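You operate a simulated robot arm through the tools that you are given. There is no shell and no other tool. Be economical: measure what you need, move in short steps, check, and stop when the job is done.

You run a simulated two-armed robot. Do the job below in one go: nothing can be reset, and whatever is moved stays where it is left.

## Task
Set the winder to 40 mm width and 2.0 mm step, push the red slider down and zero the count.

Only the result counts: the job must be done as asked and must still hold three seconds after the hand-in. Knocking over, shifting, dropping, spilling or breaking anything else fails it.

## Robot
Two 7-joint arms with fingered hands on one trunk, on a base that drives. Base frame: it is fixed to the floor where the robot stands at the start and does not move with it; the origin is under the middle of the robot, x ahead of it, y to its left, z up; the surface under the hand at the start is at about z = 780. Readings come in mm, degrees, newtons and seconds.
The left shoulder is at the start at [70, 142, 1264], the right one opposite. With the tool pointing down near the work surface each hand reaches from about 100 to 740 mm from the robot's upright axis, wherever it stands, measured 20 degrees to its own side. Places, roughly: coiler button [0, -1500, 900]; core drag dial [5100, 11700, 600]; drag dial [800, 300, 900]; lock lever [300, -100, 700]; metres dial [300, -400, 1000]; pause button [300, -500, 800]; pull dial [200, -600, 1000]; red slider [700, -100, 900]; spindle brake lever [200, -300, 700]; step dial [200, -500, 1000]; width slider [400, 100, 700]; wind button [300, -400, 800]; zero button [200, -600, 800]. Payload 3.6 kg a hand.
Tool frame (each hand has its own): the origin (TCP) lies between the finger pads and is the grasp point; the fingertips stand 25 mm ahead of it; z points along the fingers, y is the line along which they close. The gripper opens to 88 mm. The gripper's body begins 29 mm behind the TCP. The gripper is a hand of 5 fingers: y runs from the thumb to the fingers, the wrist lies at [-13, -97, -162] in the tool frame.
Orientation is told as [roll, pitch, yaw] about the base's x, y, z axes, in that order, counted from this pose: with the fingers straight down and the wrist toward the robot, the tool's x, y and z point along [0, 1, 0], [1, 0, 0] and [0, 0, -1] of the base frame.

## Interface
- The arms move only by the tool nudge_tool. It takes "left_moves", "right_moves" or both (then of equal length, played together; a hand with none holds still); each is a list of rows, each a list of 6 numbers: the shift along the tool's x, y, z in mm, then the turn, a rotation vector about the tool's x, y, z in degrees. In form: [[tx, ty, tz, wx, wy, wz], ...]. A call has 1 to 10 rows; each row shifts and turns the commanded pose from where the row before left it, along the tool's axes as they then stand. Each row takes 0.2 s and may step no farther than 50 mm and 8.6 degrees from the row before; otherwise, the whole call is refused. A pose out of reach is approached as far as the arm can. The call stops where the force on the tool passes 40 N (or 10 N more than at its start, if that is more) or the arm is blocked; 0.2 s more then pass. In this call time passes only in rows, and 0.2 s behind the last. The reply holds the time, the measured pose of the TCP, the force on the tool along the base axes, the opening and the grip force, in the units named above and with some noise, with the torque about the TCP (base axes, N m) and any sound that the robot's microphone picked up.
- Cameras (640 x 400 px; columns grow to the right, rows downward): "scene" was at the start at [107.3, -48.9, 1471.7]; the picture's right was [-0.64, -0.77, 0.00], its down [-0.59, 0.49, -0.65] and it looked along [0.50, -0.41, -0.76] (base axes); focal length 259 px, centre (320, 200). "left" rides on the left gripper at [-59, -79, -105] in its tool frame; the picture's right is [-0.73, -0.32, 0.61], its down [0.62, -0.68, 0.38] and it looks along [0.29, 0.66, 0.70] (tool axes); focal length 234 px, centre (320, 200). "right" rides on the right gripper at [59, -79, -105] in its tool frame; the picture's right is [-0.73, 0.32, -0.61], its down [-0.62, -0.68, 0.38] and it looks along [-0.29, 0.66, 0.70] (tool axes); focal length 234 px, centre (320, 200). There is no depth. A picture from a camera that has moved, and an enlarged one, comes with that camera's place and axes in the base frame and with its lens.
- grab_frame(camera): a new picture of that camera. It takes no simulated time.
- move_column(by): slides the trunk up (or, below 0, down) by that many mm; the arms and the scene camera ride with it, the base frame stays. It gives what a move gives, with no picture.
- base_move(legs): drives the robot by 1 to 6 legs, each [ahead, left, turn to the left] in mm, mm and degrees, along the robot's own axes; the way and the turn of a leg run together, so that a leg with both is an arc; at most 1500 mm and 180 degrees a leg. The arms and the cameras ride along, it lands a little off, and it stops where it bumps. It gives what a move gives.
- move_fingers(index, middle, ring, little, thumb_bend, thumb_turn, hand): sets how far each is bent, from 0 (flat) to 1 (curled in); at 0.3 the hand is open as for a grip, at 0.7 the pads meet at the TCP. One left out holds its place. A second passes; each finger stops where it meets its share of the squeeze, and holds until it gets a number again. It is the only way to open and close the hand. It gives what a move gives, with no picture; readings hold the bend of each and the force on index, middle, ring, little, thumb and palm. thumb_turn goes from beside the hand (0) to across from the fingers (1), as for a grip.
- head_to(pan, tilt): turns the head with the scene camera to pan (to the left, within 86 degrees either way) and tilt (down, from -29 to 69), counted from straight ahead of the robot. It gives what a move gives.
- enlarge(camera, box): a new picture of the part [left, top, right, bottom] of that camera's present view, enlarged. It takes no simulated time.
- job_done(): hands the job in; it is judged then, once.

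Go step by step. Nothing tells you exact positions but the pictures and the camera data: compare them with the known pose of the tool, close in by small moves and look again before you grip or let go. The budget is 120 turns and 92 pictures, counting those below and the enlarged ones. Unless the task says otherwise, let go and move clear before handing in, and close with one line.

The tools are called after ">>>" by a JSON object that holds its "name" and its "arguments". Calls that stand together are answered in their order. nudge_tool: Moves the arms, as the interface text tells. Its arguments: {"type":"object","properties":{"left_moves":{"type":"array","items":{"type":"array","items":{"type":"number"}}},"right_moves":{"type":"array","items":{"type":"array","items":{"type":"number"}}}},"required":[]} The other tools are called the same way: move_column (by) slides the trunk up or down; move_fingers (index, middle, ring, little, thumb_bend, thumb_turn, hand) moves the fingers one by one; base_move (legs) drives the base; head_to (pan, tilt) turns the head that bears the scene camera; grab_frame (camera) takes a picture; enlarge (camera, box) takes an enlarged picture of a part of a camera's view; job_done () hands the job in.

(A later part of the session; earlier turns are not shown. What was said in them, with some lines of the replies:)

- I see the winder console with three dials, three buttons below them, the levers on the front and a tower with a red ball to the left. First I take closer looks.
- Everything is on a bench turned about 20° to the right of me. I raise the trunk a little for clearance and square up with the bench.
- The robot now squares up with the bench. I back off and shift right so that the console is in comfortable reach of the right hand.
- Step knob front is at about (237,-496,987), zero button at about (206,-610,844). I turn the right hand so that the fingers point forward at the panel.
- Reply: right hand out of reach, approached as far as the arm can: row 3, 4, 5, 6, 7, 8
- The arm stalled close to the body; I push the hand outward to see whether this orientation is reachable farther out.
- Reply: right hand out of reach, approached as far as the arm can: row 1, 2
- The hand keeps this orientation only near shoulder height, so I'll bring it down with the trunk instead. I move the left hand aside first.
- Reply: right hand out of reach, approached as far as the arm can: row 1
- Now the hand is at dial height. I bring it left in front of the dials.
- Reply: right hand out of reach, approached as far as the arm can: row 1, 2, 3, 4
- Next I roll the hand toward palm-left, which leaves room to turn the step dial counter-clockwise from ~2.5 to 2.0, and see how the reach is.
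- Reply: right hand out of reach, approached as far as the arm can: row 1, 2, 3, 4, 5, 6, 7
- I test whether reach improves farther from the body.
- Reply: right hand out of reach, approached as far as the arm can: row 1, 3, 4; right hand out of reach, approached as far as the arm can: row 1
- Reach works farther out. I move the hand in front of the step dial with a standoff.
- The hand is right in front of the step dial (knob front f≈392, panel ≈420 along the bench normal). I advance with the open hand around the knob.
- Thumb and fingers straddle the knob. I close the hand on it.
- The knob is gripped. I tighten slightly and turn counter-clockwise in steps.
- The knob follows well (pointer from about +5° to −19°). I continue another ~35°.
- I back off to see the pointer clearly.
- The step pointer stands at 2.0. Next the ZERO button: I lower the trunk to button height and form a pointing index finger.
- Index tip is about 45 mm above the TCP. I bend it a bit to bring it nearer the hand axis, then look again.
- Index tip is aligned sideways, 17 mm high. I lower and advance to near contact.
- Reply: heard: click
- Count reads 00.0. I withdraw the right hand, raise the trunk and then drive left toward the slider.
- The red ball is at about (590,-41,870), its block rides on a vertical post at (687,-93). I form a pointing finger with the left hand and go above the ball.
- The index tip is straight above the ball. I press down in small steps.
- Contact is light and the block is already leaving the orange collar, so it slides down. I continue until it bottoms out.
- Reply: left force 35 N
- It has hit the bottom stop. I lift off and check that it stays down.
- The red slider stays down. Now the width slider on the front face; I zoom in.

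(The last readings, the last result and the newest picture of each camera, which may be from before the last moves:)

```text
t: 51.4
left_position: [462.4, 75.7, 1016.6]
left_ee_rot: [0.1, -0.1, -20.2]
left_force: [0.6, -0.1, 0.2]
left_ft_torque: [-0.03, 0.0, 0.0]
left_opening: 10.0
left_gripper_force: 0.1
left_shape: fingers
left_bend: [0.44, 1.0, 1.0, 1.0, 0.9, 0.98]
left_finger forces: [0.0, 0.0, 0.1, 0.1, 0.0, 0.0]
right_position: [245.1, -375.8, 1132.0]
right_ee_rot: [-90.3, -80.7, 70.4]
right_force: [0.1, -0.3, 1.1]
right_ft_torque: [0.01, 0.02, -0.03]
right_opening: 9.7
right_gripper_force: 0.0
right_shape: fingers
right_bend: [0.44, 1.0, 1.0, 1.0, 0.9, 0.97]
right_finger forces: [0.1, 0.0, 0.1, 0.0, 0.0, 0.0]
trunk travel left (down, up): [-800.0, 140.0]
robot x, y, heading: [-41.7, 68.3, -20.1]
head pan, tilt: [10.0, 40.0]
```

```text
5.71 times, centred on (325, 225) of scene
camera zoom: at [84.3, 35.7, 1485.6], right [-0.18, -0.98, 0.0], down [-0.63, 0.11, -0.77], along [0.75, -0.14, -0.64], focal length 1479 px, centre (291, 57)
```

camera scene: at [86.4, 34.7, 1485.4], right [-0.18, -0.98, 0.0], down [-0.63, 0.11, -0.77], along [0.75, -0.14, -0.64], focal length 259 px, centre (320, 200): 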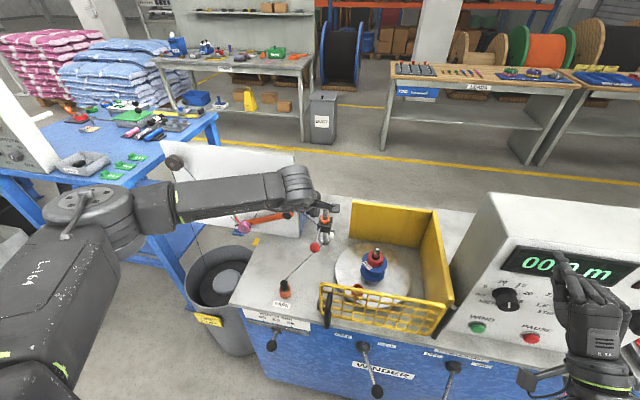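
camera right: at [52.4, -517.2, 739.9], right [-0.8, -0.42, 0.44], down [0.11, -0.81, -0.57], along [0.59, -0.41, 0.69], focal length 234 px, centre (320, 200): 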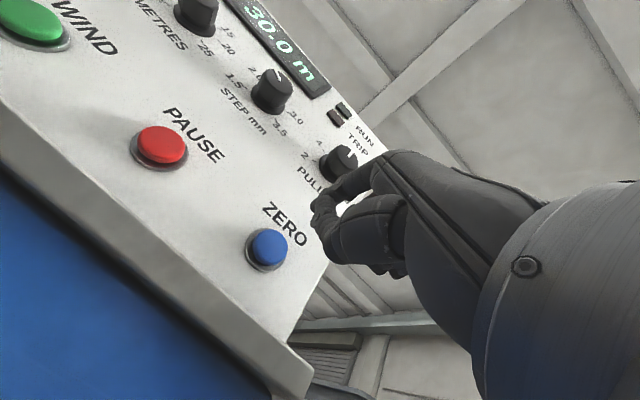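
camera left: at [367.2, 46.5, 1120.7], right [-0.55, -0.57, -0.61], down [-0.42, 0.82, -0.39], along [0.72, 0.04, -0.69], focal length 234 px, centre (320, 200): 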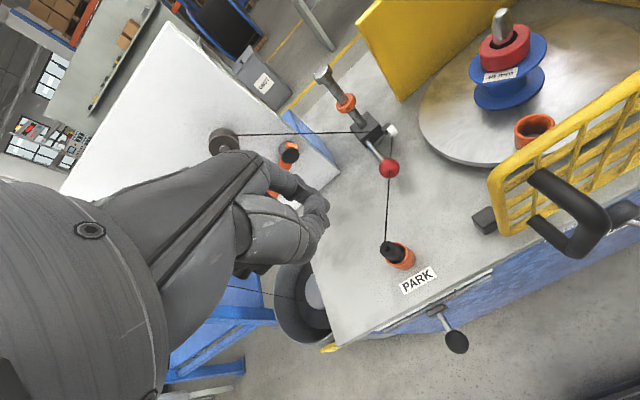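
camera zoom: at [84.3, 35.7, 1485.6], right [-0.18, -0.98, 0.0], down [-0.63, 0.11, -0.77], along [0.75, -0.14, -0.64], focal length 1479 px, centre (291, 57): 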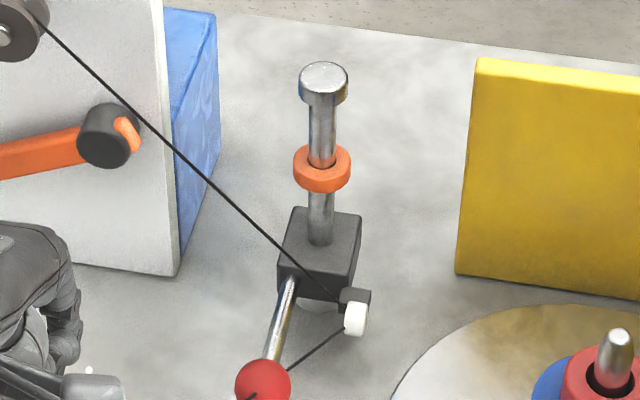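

The pointer sits at 52, knob at about f353/l258/z649, and the 40 mark is ~45 mm further left. I pull the right hand back, open the left fingers as a flat paddle and lower the trunk; I'll push the knob left with the little-finger side.

>>> {"name": "nudge_tool", "arguments": {"right_moves": [[0, 0, -40, 0, 0, 0], [0, 0, -40, 0, 0, 0], [0, 0, -30, 0, 0, 0]], "left_moves": [[0, -45, 0, 0, 0, 0], [0, -45, 0, 0, 0, 0], [0, -40, 0, 0, 0, 0]]}}

>>> {"name": "move_fingers", "arguments": {"hand": "left", "index": 0.3, "middle": 0.3, "ring": 0.3, "little": 0.3, "thumb_bend": 0.3}}

>>> {"name": "grab_frame", "arguments": {"camera": "scene"}}

```text
t: 52.2
left_position: [379.0, 101.4, 996.8]
left_ee_rot: [0.1, -0.1, -20.2]
left_force: [-0.4, -0.4, 0.3]
left_ft_torque: [-0.03, 0.03, -0.01]
left_opening: 9.8
left_gripper_force: 0.0
left_shape: fingers
left_bend: [0.44, 1.0, 1.0, 1.0, 0.9, 0.98]
left_finger forces: [0.0, 0.0, 0.0, 0.1, 0.1, 0.0]
left hand out of reach, approached as far as the arm can: row 2, 3
right_position: [143.6, -339.3, 1132.9]
right_ee_rot: [-89.5, -80.7, 69.6]
right_force: [-0.2, -0.4, 0.0]
right_ft_torque: [0.02, 0.03, 0.02]
right_opening: 9.7
right_gripper_force: 0.1
right_shape: fingers
right_bend: [0.44, 1.0, 1.0, 1.0, 0.9, 0.97]
right_finger forces: [0.0, 0.1, 0.0, 0.0, 0.0, 0.0]
trunk travel left (down, up): [-800.0, 140.0]
robot x, y, heading: [-44.1, 66.2, -20.0]
head pan, tilt: [10.0, 40.0]
```

```text
t: 53.2
left_position: [379.0, 102.1, 995.1]
left_ee_rot: [0.0, 0.0, -20.2]
left_force: [-0.6, 0.3, 0.9]
left_ft_torque: [0.01, -0.04, -0.04]
left_opening: 84.1
left_gripper_force: 0.1
left_shape: fingers
left_bend: [0.3, 0.3, 0.3, 0.3, 0.3, 0.98]
left_finger forces: [0.0, 0.0, 0.0, 0.1, 0.1, 0.1]
right_position: [144.1, -339.2, 1132.2]
right_ee_rot: [-90.0, -80.8, 69.8]
right_force: [0.2, 0.4, 0.9]
right_ft_torque: [0.05, 0.0, -0.05]
right_opening: 9.7
right_gripper_force: 0.0
right_shape: fingers
right_bend: [0.44, 1.0, 1.0, 1.0, 0.9, 0.97]
right_finger forces: [0.0, 0.1, 0.0, 0.0, 0.0, 0.1]
trunk travel left (down, up): [-800.0, 140.0]
robot x, y, heading: [-41.7, 64.9, -20.3]
head pan, tilt: [10.0, 40.0]
```

```text
33 pictures are left
camera scene: at [85.8, 34.4, 1485.3], right [-0.18, -0.98, 0.0], down [-0.63, 0.11, -0.77], along [0.75, -0.14, -0.64], focal length 259 px, centre (320, 200)
```

scene: 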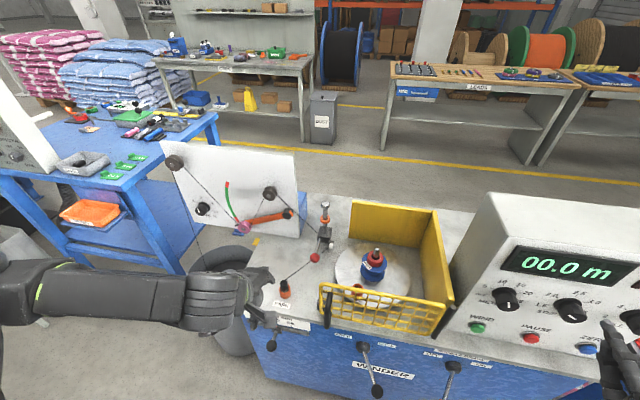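

The left hand is at its inner limit here, so I back the robot off 200 mm and then lower the trunk.

>>> {"name": "base_move", "arguments": {"legs": [[-200, 0, 0]]}}

>>> {"name": "nudge_tool", "arguments": {"left_moves": [[-40, 0, 0, 0, 0, 0], [-35, 20, 0, 0, 0, 0], [0, 40, 0, 0, 0, 0]]}}

>>> {"name": "move_column", "arguments": {"by": -280}}

>>> {"name": "head_to", "arguments": {"pan": 15, "tilt": 40}}

>>> {"name": "grab_frame", "arguments": {"camera": "scene"}}

>>> {"name": "grab_frame", "arguments": {"camera": "left"}}

```text
t: 54.8
left_position: [190.2, 172.1, 996.1]
left_ee_rot: [0.1, 0.0, -20.2]
left_force: [-0.1, -0.2, 0.4]
left_ft_torque: [0.01, -0.02, -0.04]
left_opening: 84.6
left_gripper_force: 0.1
left_shape: fingers
left_bend: [0.3, 0.3, 0.3, 0.3, 0.3, 0.98]
left_finger forces: [0.0, 0.1, 0.1, 0.0, 0.0, 0.1]
right_position: [-43.9, -269.8, 1132.5]
right_ee_rot: [-89.6, -80.7, 69.8]
right_force: [-0.8, -0.3, -0.1]
right_ft_torque: [0.05, 0.0, -0.01]
right_opening: 9.9
right_gripper_force: 0.1
right_shape: fingers
right_bend: [0.44, 1.0, 1.0, 1.0, 0.9, 0.97]
right_finger forces: [0.0, 0.0, 0.0, 0.0, 0.0, 0.0]
trunk travel left (down, up): [-800.0, 140.0]
robot x, y, heading: [-235.6, 133.7, -20.0]
head pan, tilt: [10.0, 40.0]
```

```text
t: 55.6
left_position: [220.4, 83.6, 996.6]
left_ee_rot: [0.0, 0.0, -20.0]
left_force: [-0.7, -0.3, 0.3]
left_ft_torque: [-0.01, 0.02, 0.02]
left_opening: 84.4
left_gripper_force: 0.1
left_shape: fingers
left_bend: [0.3, 0.3, 0.3, 0.3, 0.3, 0.98]
left_finger forces: [0.1, 0.0, 0.0, 0.0, 0.1, 0.0]
right_position: [-44.0, -267.1, 1132.9]
right_ee_rot: [-90.0, -80.6, 70.0]
right_force: [-0.2, -0.3, -0.8]
right_ft_torque: [-0.02, 0.0, -0.03]
right_opening: 9.9
right_gripper_force: 0.1
right_shape: fingers
right_bend: [0.44, 1.0, 1.0, 1.0, 0.9, 0.97]
right_finger forces: [0.0, 0.0, 0.0, 0.0, 0.0, 0.1]
trunk travel left (down, up): [-800.0, 140.0]
robot x, y, heading: [-232.0, 135.0, -20.0]
head pan, tilt: [10.0, 40.0]
```

```text
t: 58.5
left_position: [220.7, 81.4, 716.0]
left_ee_rot: [-0.1, 0.0, -20.2]
left_force: [0.6, 0.3, 0.5]
left_ft_torque: [-0.01, 0.03, 0.01]
left_opening: 84.1
left_gripper_force: 0.1
left_shape: fingers
left_bend: [0.3, 0.3, 0.3, 0.3, 0.3, 0.98]
left_finger forces: [0.0, 0.0, 0.1, 0.0, 0.0, 0.1]
right_position: [-46.2, -269.3, 852.4]
right_ee_rot: [-90.0, -80.8, 70.0]
right_force: [0.1, 0.0, 0.1]
right_ft_torque: [-0.01, -0.02, 0.03]
right_opening: 10.0
right_gripper_force: 0.0
right_shape: fingers
right_bend: [0.44, 1.0, 1.0, 1.0, 0.9, 0.97]
right_finger forces: [0.1, 0.0, 0.0, 0.0, 0.1, 0.1]
trunk travel left (down, up): [-520.0, 420.0]
robot x, y, heading: [-231.8, 136.8, -20.1]
head pan, tilt: [10.0, 40.0]
```

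```text
t: 59.1
left_position: [220.2, 81.7, 715.9]
left_ee_rot: [0.0, 0.1, -20.0]
left_force: [0.4, 0.6, 0.7]
left_ft_torque: [-0.07, 0.02, -0.01]
left_opening: 84.2
left_gripper_force: 0.0
left_shape: fingers
left_bend: [0.3, 0.3, 0.3, 0.3, 0.3, 0.98]
left_finger forces: [0.0, 0.0, 0.0, 0.1, 0.1, 0.0]
right_position: [-45.9, -269.8, 853.5]
right_ee_rot: [-89.9, -80.7, 69.9]
right_force: [-0.4, 0.4, -0.4]
right_ft_torque: [0.0, -0.01, -0.01]
right_opening: 9.8
right_gripper_force: 0.0
right_shape: fingers
right_bend: [0.44, 1.0, 1.0, 1.0, 0.9, 0.97]
right_finger forces: [0.1, 0.0, 0.1, 0.0, 0.0, 0.0]
trunk travel left (down, up): [-520.0, 420.0]
robot x, y, heading: [-230.2, 135.1, -20.1]
head pan, tilt: [15.0, 40.0]
```

```text
32 pictures are left
camera scene: at [-103.1, 111.5, 1205.3], right [-0.09, -1.0, 0.0], down [-0.64, 0.06, -0.77], along [0.76, -0.07, -0.64], focal length 259 px, centre (320, 200)
```

scene: 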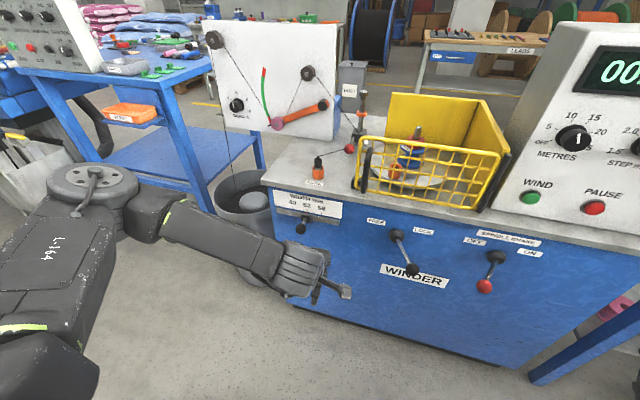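

```text
31 pictures are left
camera left: at [125.8, 53.4, 821.3], right [-0.55, -0.57, -0.61], down [-0.43, 0.82, -0.38], along [0.72, 0.05, -0.7], focal length 234 px, centre (320, 200)
```

left: 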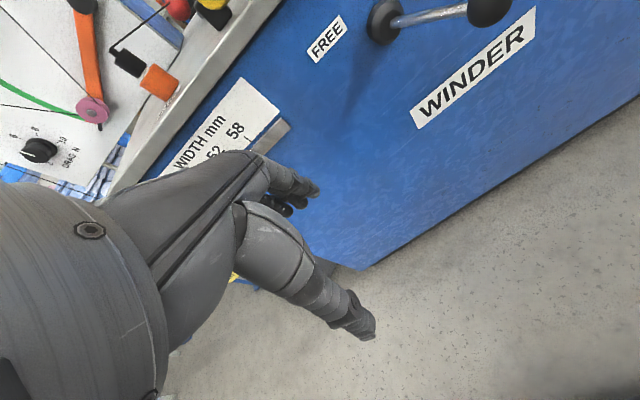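

>>> {"name": "nudge_tool", "arguments": {"left_moves": [[0, 40, 25, 0, 0, 0], [0, 40, 25, 0, 0, 0], [0, 35, 0, 0, 0, 0]]}}

>>> {"name": "enlarge", "arguments": {"camera": "scene", "box": [250, 170, 410, 320]}}

>>> {"name": "grab_frame", "arguments": {"camera": "left"}}

```text
t: 59.9
left_position: [330.1, 42.1, 666.6]
left_ee_rot: [-0.1, 0.0, -20.0]
left_force: [-0.4, 0.0, -0.4]
left_ft_torque: [-0.01, 0.01, 0.01]
left_opening: 84.6
left_gripper_force: 0.2
left_shape: fingers
left_bend: [0.3, 0.3, 0.3, 0.3, 0.3, 0.98]
left_finger forces: [0.0, 0.1, 0.0, 0.1, 0.0, 0.0]
right_position: [-45.9, -269.0, 852.2]
right_ee_rot: [-89.7, -80.8, 69.7]
right_force: [-1.0, 0.9, 0.7]
right_ft_torque: [0.02, -0.01, 0.0]
right_opening: 9.8
right_gripper_force: 0.0
right_shape: fingers
right_bend: [0.44, 1.0, 1.0, 1.0, 0.9, 0.97]
right_finger forces: [0.0, 0.0, 0.0, 0.0, 0.1, 0.1]
trunk travel left (down, up): [-520.0, 420.0]
robot x, y, heading: [-232.9, 136.9, -20.2]
head pan, tilt: [15.0, 40.0]
```

```text
2.67 times, centred on (330, 245) of scene
camera zoom: at [-102.8, 111.3, 1205.3], right [-0.09, -1.0, 0.0], down [-0.64, 0.06, -0.77], along [0.76, -0.07, -0.64], focal length 690 px, centre (293, 80)
```

zoom: 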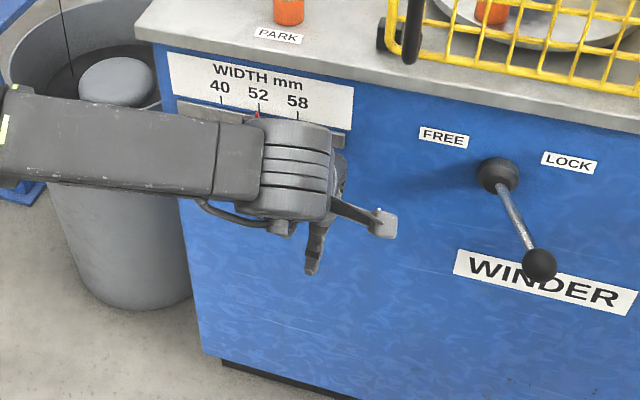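

```text
29 pictures are left
camera left: at [235.4, 14.7, 772.0], right [-0.55, -0.57, -0.61], down [-0.43, 0.82, -0.38], along [0.72, 0.05, -0.7], focal length 234 px, centre (320, 200)
```

left: 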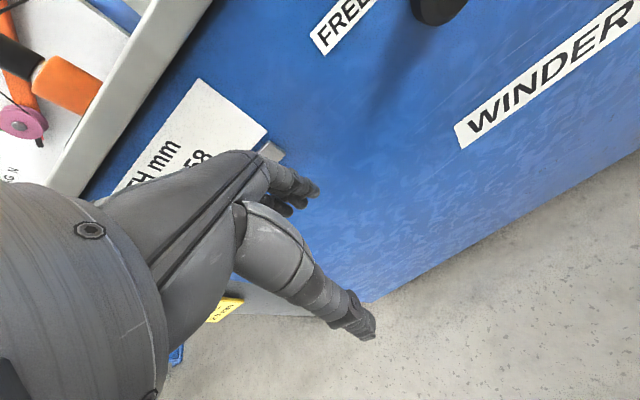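

The red pointer above the wrist stays visible. I go 12 mm further in and move left until the fingers touch the knob.

>>> {"name": "nudge_tool", "arguments": {"left_moves": [[0, 12, 0, 0, 0, 0], [10, 0, 0, 0, 0, 0], [8, 0, 0, 0, 0, 0], [8, 0, 0, 0, 0, 0]]}}

>>> {"name": "enlarge", "arguments": {"camera": "scene", "box": [270, 180, 350, 250]}}

```text
t: 60.9
left_position: [348.5, 62.8, 666.3]
left_ee_rot: [0.0, 0.0, -20.1]
left_force: [0.5, 0.0, 0.1]
left_ft_torque: [0.01, 0.0, 0.04]
left_opening: 84.6
left_gripper_force: 0.1
left_shape: fingers
left_bend: [0.3, 0.3, 0.3, 0.3, 0.3, 0.98]
left_finger forces: [0.0, 0.0, 0.1, 0.1, 0.0, 0.0]
right_position: [-45.1, -267.5, 852.0]
right_ee_rot: [-89.9, -80.6, 69.9]
right_force: [-1.1, -0.7, -0.9]
right_ft_torque: [-0.01, 0.01, -0.02]
right_opening: 9.6
right_gripper_force: 0.2
right_shape: fingers
right_bend: [0.44, 1.0, 1.0, 1.0, 0.9, 0.97]
right_finger forces: [0.0, 0.1, 0.1, 0.0, 0.0, 0.0]
trunk travel left (down, up): [-520.0, 420.0]
robot x, y, heading: [-233.1, 138.9, -20.4]
head pan, tilt: [15.0, 40.0]
```

```text
5.71 times, centred on (310, 215) of scene
camera zoom: at [-103.1, 111.9, 1205.4], right [-0.09, -1.0, 0.0], down [-0.64, 0.06, -0.77], along [0.76, -0.07, -0.64], focal length 1479 px, centre (377, 114)
```

zoom: 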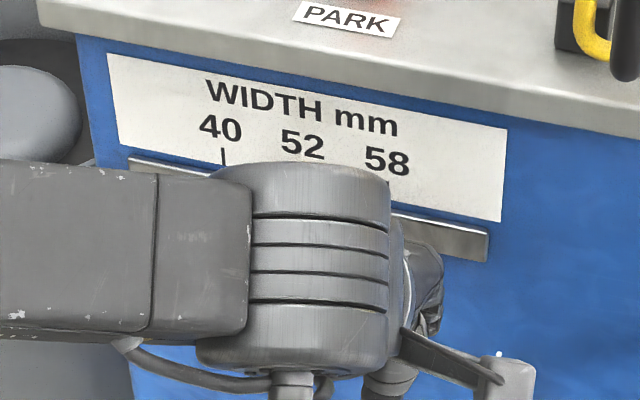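

>>> {"name": "nudge_tool", "arguments": {"left_moves": [[8, 0, 0, 0, 0, 0], [6, 0, 0, 0, 0, 0], [6, 0, 0, 0, 0, 0]]}}

>>> {"name": "enlarge", "arguments": {"camera": "scene", "box": [270, 180, 350, 250]}}

```text
t: 61.7
left_position: [355.8, 80.7, 667.4]
left_ee_rot: [0.0, 0.1, -20.0]
left_force: [-0.3, -0.4, -0.3]
left_ft_torque: [-0.01, 0.01, 0.0]
left_opening: 84.7
left_gripper_force: 0.0
left_shape: fingers
left_bend: [0.3, 0.3, 0.3, 0.3, 0.3, 0.98]
left_finger forces: [0.1, 0.0, 0.1, 0.1, 0.1, 0.0]
right_position: [-45.4, -268.8, 852.7]
right_ee_rot: [-90.0, -80.6, 70.0]
right_force: [1.1, 0.5, -0.1]
right_ft_torque: [0.0, 0.03, 0.0]
right_opening: 9.6
right_gripper_force: 0.1
right_shape: fingers
right_bend: [0.44, 1.0, 1.0, 1.0, 0.9, 0.97]
right_finger forces: [0.1, 0.1, 0.0, 0.1, 0.0, 0.0]
trunk travel left (down, up): [-520.0, 420.0]
robot x, y, heading: [-230.9, 137.1, -20.0]
head pan, tilt: [15.0, 40.0]
```

```text
5.71 times, centred on (310, 215) of scene
camera zoom: at [-103.1, 111.8, 1205.3], right [-0.09, -1.0, 0.0], down [-0.64, 0.06, -0.77], along [0.76, -0.07, -0.64], focal length 1479 px, centre (377, 114)
```

zoom: 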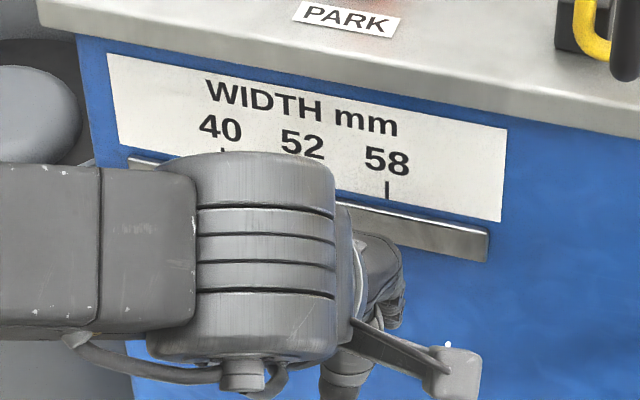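

>>> {"name": "nudge_tool", "arguments": {"left_moves": [[0, -45, 0, 0, 0, 0], [0, -45, 0, 0, 0, 0], [0, -30, 10, 0, 0, 0]]}}

>>> {"name": "enlarge", "arguments": {"camera": "scene", "box": [270, 180, 350, 250]}}

```text
t: 62.5
left_position: [242.5, 121.1, 656.4]
left_ee_rot: [0.0, -0.1, -20.0]
left_force: [-0.8, 0.5, 0.1]
left_ft_torque: [0.04, 0.0, 0.02]
left_opening: 84.6
left_gripper_force: 0.1
left_shape: fingers
left_bend: [0.3, 0.3, 0.3, 0.3, 0.3, 0.98]
left_finger forces: [0.0, 0.1, 0.0, 0.1, 0.0, 0.1]
right_position: [-46.1, -269.4, 852.2]
right_ee_rot: [-90.0, -80.7, 70.0]
right_force: [-0.9, -0.3, -0.6]
right_ft_torque: [0.0, 0.04, 0.02]
right_opening: 10.0
right_gripper_force: 0.1
right_shape: fingers
right_bend: [0.44, 1.0, 1.0, 1.0, 0.9, 0.97]
right_finger forces: [0.1, 0.0, 0.1, 0.1, 0.0, 0.0]
trunk travel left (down, up): [-520.0, 420.0]
robot x, y, heading: [-231.4, 134.2, -20.1]
head pan, tilt: [15.0, 40.0]
```

```text
5.71 times, centred on (310, 215) of scene
camera zoom: at [-103.3, 112.0, 1205.4], right [-0.09, -1.0, 0.0], down [-0.64, 0.06, -0.77], along [0.76, -0.07, -0.64], focal length 1479 px, centre (377, 114)
```

zoom: 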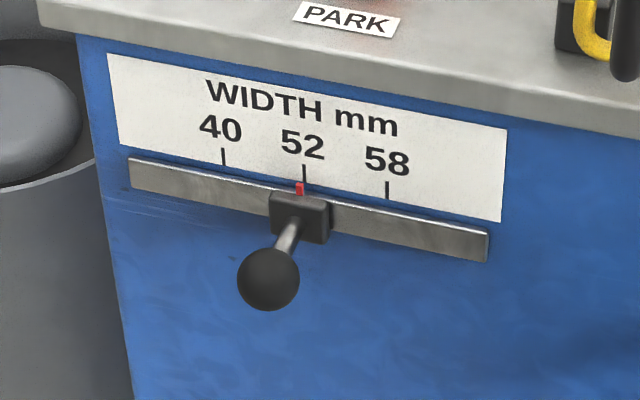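

The knob hasn't moved yet. I go back in and 25 mm further left, then withdraw to read the pointer.

>>> {"name": "nudge_tool", "arguments": {"left_moves": [[0, 40, -5, 0, 0, 0], [0, 40, -5, 0, 0, 0], [0, 40, 0, 0, 0, 0], [8, 0, 0, 0, 0, 0], [8, 0, 0, 0, 0, 0], [9, 0, 0, 0, 0, 0]]}}

>>> {"name": "nudge_tool", "arguments": {"left_moves": [[-3, -5, 0, 0, 0, 0], [0, -40, 0, 0, 0, 0], [0, -45, 0, 0, 0, 0], [0, -30, 10, 0, 0, 0]]}}

>>> {"name": "enlarge", "arguments": {"camera": "scene", "box": [270, 180, 350, 250]}}

```text
t: 63.9
left_position: [364.5, 104.6, 666.6]
left_ee_rot: [0.1, 0.0, -20.1]
left_force: [1.2, -1.9, -0.6]
left_ft_torque: [-0.02, 0.02, -0.13]
left_opening: 84.8
left_gripper_force: 1.1
left_shape: fingers
left_bend: [0.3, 0.3, 0.3, 0.3, 0.3, 0.98]
left_finger forces: [0.1, 0.0, 0.0, 1.8, 0.0, 0.0]
right_position: [-46.4, -269.6, 852.1]
right_ee_rot: [-90.0, -80.7, 70.0]
right_force: [-0.2, 1.1, -0.6]
right_ft_torque: [0.01, -0.01, -0.01]
right_opening: 9.8
right_gripper_force: 0.1
right_shape: fingers
right_bend: [0.44, 1.0, 1.0, 1.0, 0.9, 0.97]
right_finger forces: [0.0, 0.0, 0.0, 0.0, 0.0, 0.1]
trunk travel left (down, up): [-520.0, 420.0]
robot x, y, heading: [-231.7, 138.5, -20.0]
head pan, tilt: [15.0, 40.0]
```

```text
t: 64.9
left_position: [250.4, 143.7, 657.2]
left_ee_rot: [0.1, -0.1, -20.1]
left_force: [0.7, -0.1, 0.7]
left_ft_torque: [0.03, -0.02, -0.02]
left_opening: 84.5
left_gripper_force: 0.0
left_shape: fingers
left_bend: [0.3, 0.3, 0.3, 0.3, 0.3, 0.98]
left_finger forces: [0.0, 0.1, 0.1, 0.1, 0.0, 0.1]
right_position: [-45.5, -268.9, 852.9]
right_ee_rot: [-90.1, -80.6, 70.0]
right_force: [0.8, -0.2, 0.1]
right_ft_torque: [-0.01, -0.01, 0.02]
right_opening: 9.9
right_gripper_force: 0.0
right_shape: fingers
right_bend: [0.44, 1.0, 1.0, 1.0, 0.9, 0.97]
right_finger forces: [0.0, 0.1, 0.1, 0.0, 0.0, 0.1]
trunk travel left (down, up): [-520.0, 420.0]
robot x, y, heading: [-228.9, 134.5, -20.3]
head pan, tilt: [15.0, 40.0]
```

```text
5.71 times, centred on (310, 215) of scene
camera zoom: at [-103.3, 111.9, 1205.4], right [-0.09, -1.0, 0.0], down [-0.64, 0.06, -0.77], along [0.76, -0.07, -0.64], focal length 1479 px, centre (377, 114)
```

zoom: 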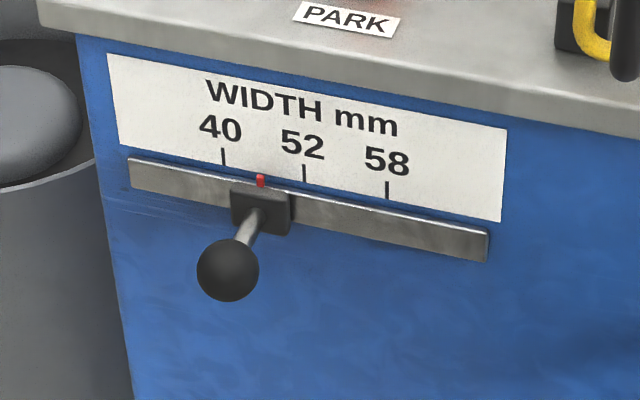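

It moved ~21 mm. I push ~19 mm more the same way.

>>> {"name": "nudge_tool", "arguments": {"left_moves": [[0, 40, -5, 0, 0, 0], [0, 40, -5, 0, 0, 0], [0, 40, 0, 0, 0, 0], [6, 0, 0, 0, 0, 0], [6, 0, 0, 0, 0, 0], [5, 0, 0, 0, 0, 0], [5, 0, 0, 0, 0, 0]]}}

>>> {"name": "nudge_tool", "arguments": {"left_moves": [[-3, -5, 0, 0, 0, 0], [0, -40, 0, 0, 0, 0], [0, -45, 0, 0, 0, 0], [0, -30, 10, 0, 0, 0]]}}

>>> {"name": "enlarge", "arguments": {"camera": "scene", "box": [270, 180, 350, 250]}}

```text
t: 66.5
left_position: [369.7, 123.5, 667.1]
left_ee_rot: [0.0, 0.1, -20.0]
left_force: [-0.2, 0.1, 0.4]
left_ft_torque: [0.01, -0.01, 0.03]
left_opening: 84.4
left_gripper_force: 0.0
left_shape: fingers
left_bend: [0.3, 0.3, 0.3, 0.3, 0.3, 0.98]
left_finger forces: [0.0, 0.0, 0.0, 0.0, 0.1, 0.0]
right_position: [-46.0, -269.6, 852.6]
right_ee_rot: [-89.9, -80.7, 69.9]
right_force: [0.5, 0.0, 0.5]
right_ft_torque: [-0.02, 0.04, 0.0]
right_opening: 9.8
right_gripper_force: 0.1
right_shape: fingers
right_bend: [0.44, 1.0, 1.0, 1.0, 0.9, 0.97]
right_finger forces: [0.0, 0.0, 0.1, 0.2, 0.1, 0.1]
trunk travel left (down, up): [-520.0, 420.0]
robot x, y, heading: [-231.7, 135.6, -19.9]
head pan, tilt: [15.0, 40.0]
```

```text
t: 67.5
left_position: [255.0, 161.9, 656.2]
left_ee_rot: [-0.1, 0.0, -20.1]
left_force: [0.2, 0.2, 1.0]
left_ft_torque: [-0.03, -0.05, -0.01]
left_opening: 84.8
left_gripper_force: 0.1
left_shape: fingers
left_bend: [0.3, 0.3, 0.3, 0.3, 0.3, 0.98]
left_finger forces: [0.1, 0.0, 0.0, 0.0, 0.1, 0.0]
right_position: [-45.3, -269.0, 852.8]
right_ee_rot: [-90.0, -80.7, 70.1]
right_force: [0.0, -0.2, 0.2]
right_ft_torque: [0.0, -0.01, 0.03]
right_opening: 9.9
right_gripper_force: 0.0
right_shape: fingers
right_bend: [0.44, 1.0, 1.0, 1.0, 0.9, 0.97]
right_finger forces: [0.0, 0.0, 0.0, 0.0, 0.0, 0.0]
trunk travel left (down, up): [-520.0, 420.0]
robot x, y, heading: [-232.6, 134.1, -20.1]
head pan, tilt: [15.0, 40.0]
```

```text
5.71 times, centred on (310, 215) of scene
camera zoom: at [-103.3, 111.9, 1205.4], right [-0.09, -1.0, 0.0], down [-0.64, 0.06, -0.77], along [0.76, -0.07, -0.64], focal length 1479 px, centre (377, 114)
```

zoom: 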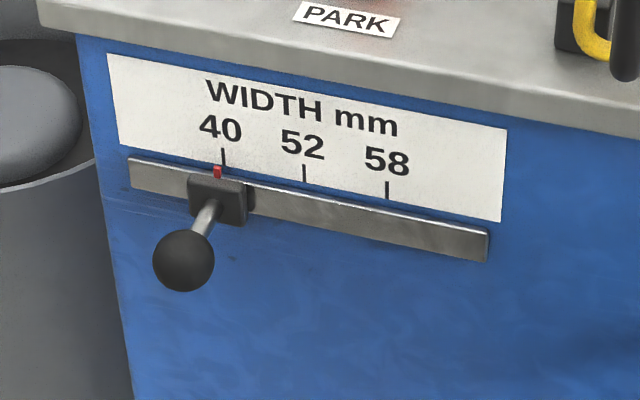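

The shift equals one full scale spacing. I check from straight in front with the left hand camera.

>>> {"name": "nudge_tool", "arguments": {"left_moves": [[37, -5, -32, 0, 0, 0], [37, -5, -32, 0, 0, 0], [37, -5, -32, 0, 0, 0]]}}

>>> {"name": "grab_frame", "arguments": {"camera": "left"}}

```text
t: 68.3
left_position: [280.0, 271.2, 751.7]
left_ee_rot: [0.0, -0.1, -20.0]
left_force: [0.5, 0.3, 0.4]
left_ft_torque: [0.02, 0.02, 0.01]
left_opening: 84.5
left_gripper_force: 0.1
left_shape: fingers
left_bend: [0.3, 0.3, 0.3, 0.3, 0.3, 0.98]
left_finger forces: [0.1, 0.0, 0.1, 0.1, 0.1, 0.0]
right_position: [-45.5, -268.4, 852.8]
right_ee_rot: [-90.3, -80.8, 70.2]
right_force: [-0.3, 0.4, 0.5]
right_ft_torque: [0.01, 0.05, -0.01]
right_opening: 9.7
right_gripper_force: 0.1
right_shape: fingers
right_bend: [0.44, 1.0, 1.0, 1.0, 0.9, 0.97]
right_finger forces: [0.1, 0.0, 0.1, 0.0, 0.0, 0.1]
trunk travel left (down, up): [-520.0, 420.0]
robot x, y, heading: [-234.1, 135.2, -20.1]
head pan, tilt: [15.0, 40.0]
```

```text
23 pictures are left
camera left: at [186.0, 243.1, 856.6], right [-0.55, -0.57, -0.61], down [-0.43, 0.82, -0.38], along [0.72, 0.05, -0.7], focal length 234 px, centre (320, 200)
```

left: 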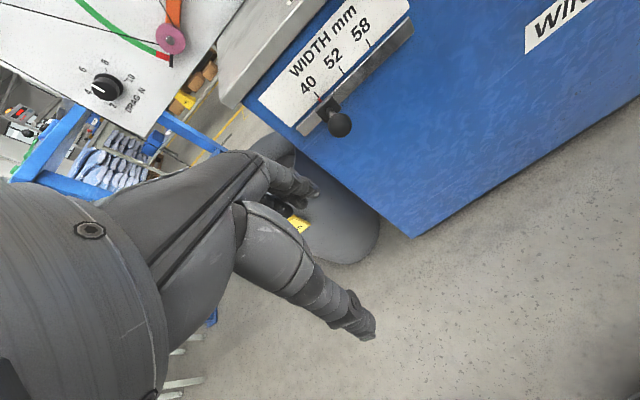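

>>> {"name": "enlarge", "arguments": {"camera": "left", "box": [285, 60, 385, 150]}}

>>> {"name": "head_to", "arguments": {"pan": -25, "tilt": 25}}

>>> {"name": "grab_frame", "arguments": {"camera": "scene"}}

```text
4.44 times, centred on (335, 105) of left
camera zoom: at [186.0, 243.1, 856.6], right [-0.55, -0.57, -0.61], down [-0.43, 0.82, -0.38], along [0.72, 0.05, -0.7], focal length 1041 px, centre (253, 622)
```

zoom: 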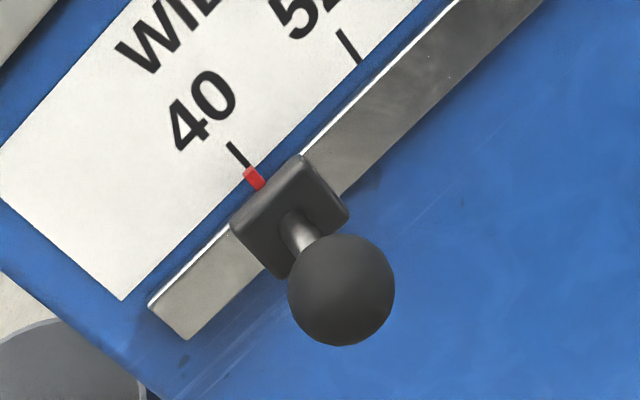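

```text
t: 69.4
left_position: [282.1, 270.5, 750.9]
left_ee_rot: [0.0, 0.1, -20.0]
left_force: [-0.7, -0.1, -0.2]
left_ft_torque: [0.0, 0.01, 0.0]
left_opening: 84.5
left_gripper_force: 0.1
left_shape: fingers
left_bend: [0.3, 0.3, 0.3, 0.3, 0.3, 0.98]
left_finger forces: [0.0, 0.0, 0.0, 0.0, 0.0, 0.1]
right_position: [-44.9, -270.0, 852.0]
right_ee_rot: [-89.8, -80.7, 69.9]
right_force: [-0.8, -0.2, 0.0]
right_ft_torque: [-0.03, 0.01, -0.02]
right_opening: 9.5
right_gripper_force: 0.1
right_shape: fingers
right_bend: [0.44, 1.0, 1.0, 1.0, 0.9, 0.97]
right_finger forces: [0.1, 0.0, 0.1, 0.0, 0.0, 0.1]
trunk travel left (down, up): [-520.0, 420.0]
robot x, y, heading: [-233.0, 136.7, -20.2]
head pan, tilt: [-25.0, 25.0]
```

```text
21 pictures are left
camera scene: at [-122.6, 54.0, 1228.6], right [-0.71, -0.71, 0.0], down [-0.3, 0.3, -0.91], along [0.64, -0.64, -0.42], focal length 259 px, centre (320, 200)
```

scene: 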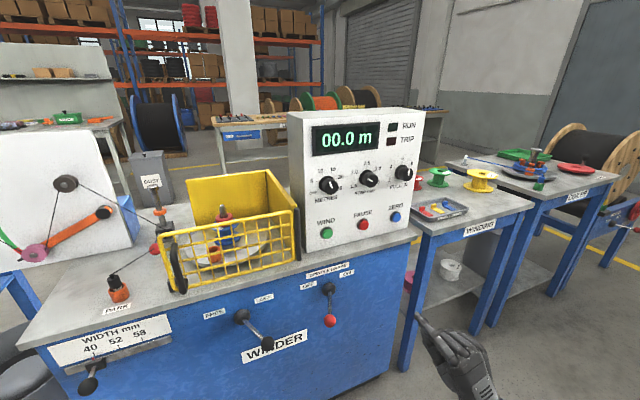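

The red pointer is in line with the 40 mark and the count reads 00.0. A last check of the step dial and the red slider.

>>> {"name": "enlarge", "arguments": {"camera": "scene", "box": [340, 155, 395, 200]}}

>>> {"name": "enlarge", "arguments": {"camera": "scene", "box": [100, 170, 200, 310]}}

```text
8.89 times, centred on (368, 178) of scene
camera zoom: at [-122.6, 54.0, 1228.6], right [-0.71, -0.71, 0.0], down [-0.3, 0.3, -0.91], along [0.64, -0.64, -0.42], focal length 2300 px, centre (-102, 400)
```

zoom: 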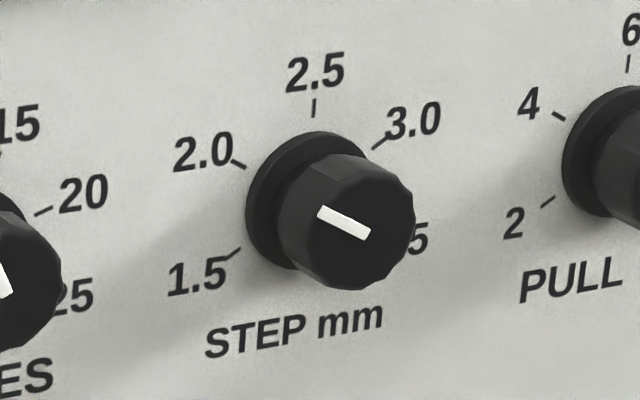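

```text
2.86 times, centred on (150, 240) of scene
camera zoom: at [-122.6, 54.0, 1228.6], right [-0.71, -0.71, 0.0], down [-0.3, 0.3, -0.91], along [0.64, -0.64, -0.42], focal length 739 px, centre (806, 86)
```

zoom: 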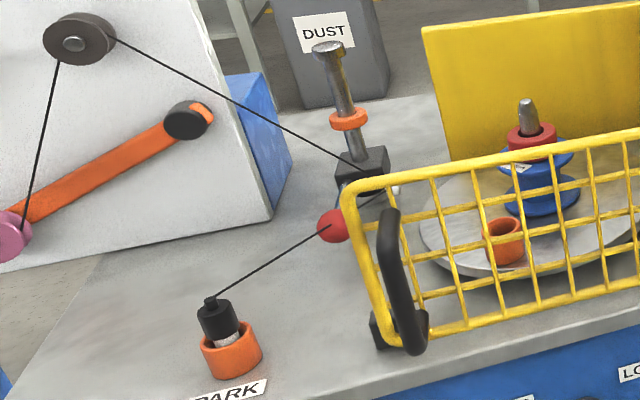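

>>> {"name": "job_done", "arguments": {}}

```text
The job is handed in.
```

The winder is set to 40 mm width and 2.0 mm step, the red slider is down on its bottom stop, and the count reads 00.0. Both hands were clear when I handed the job in.
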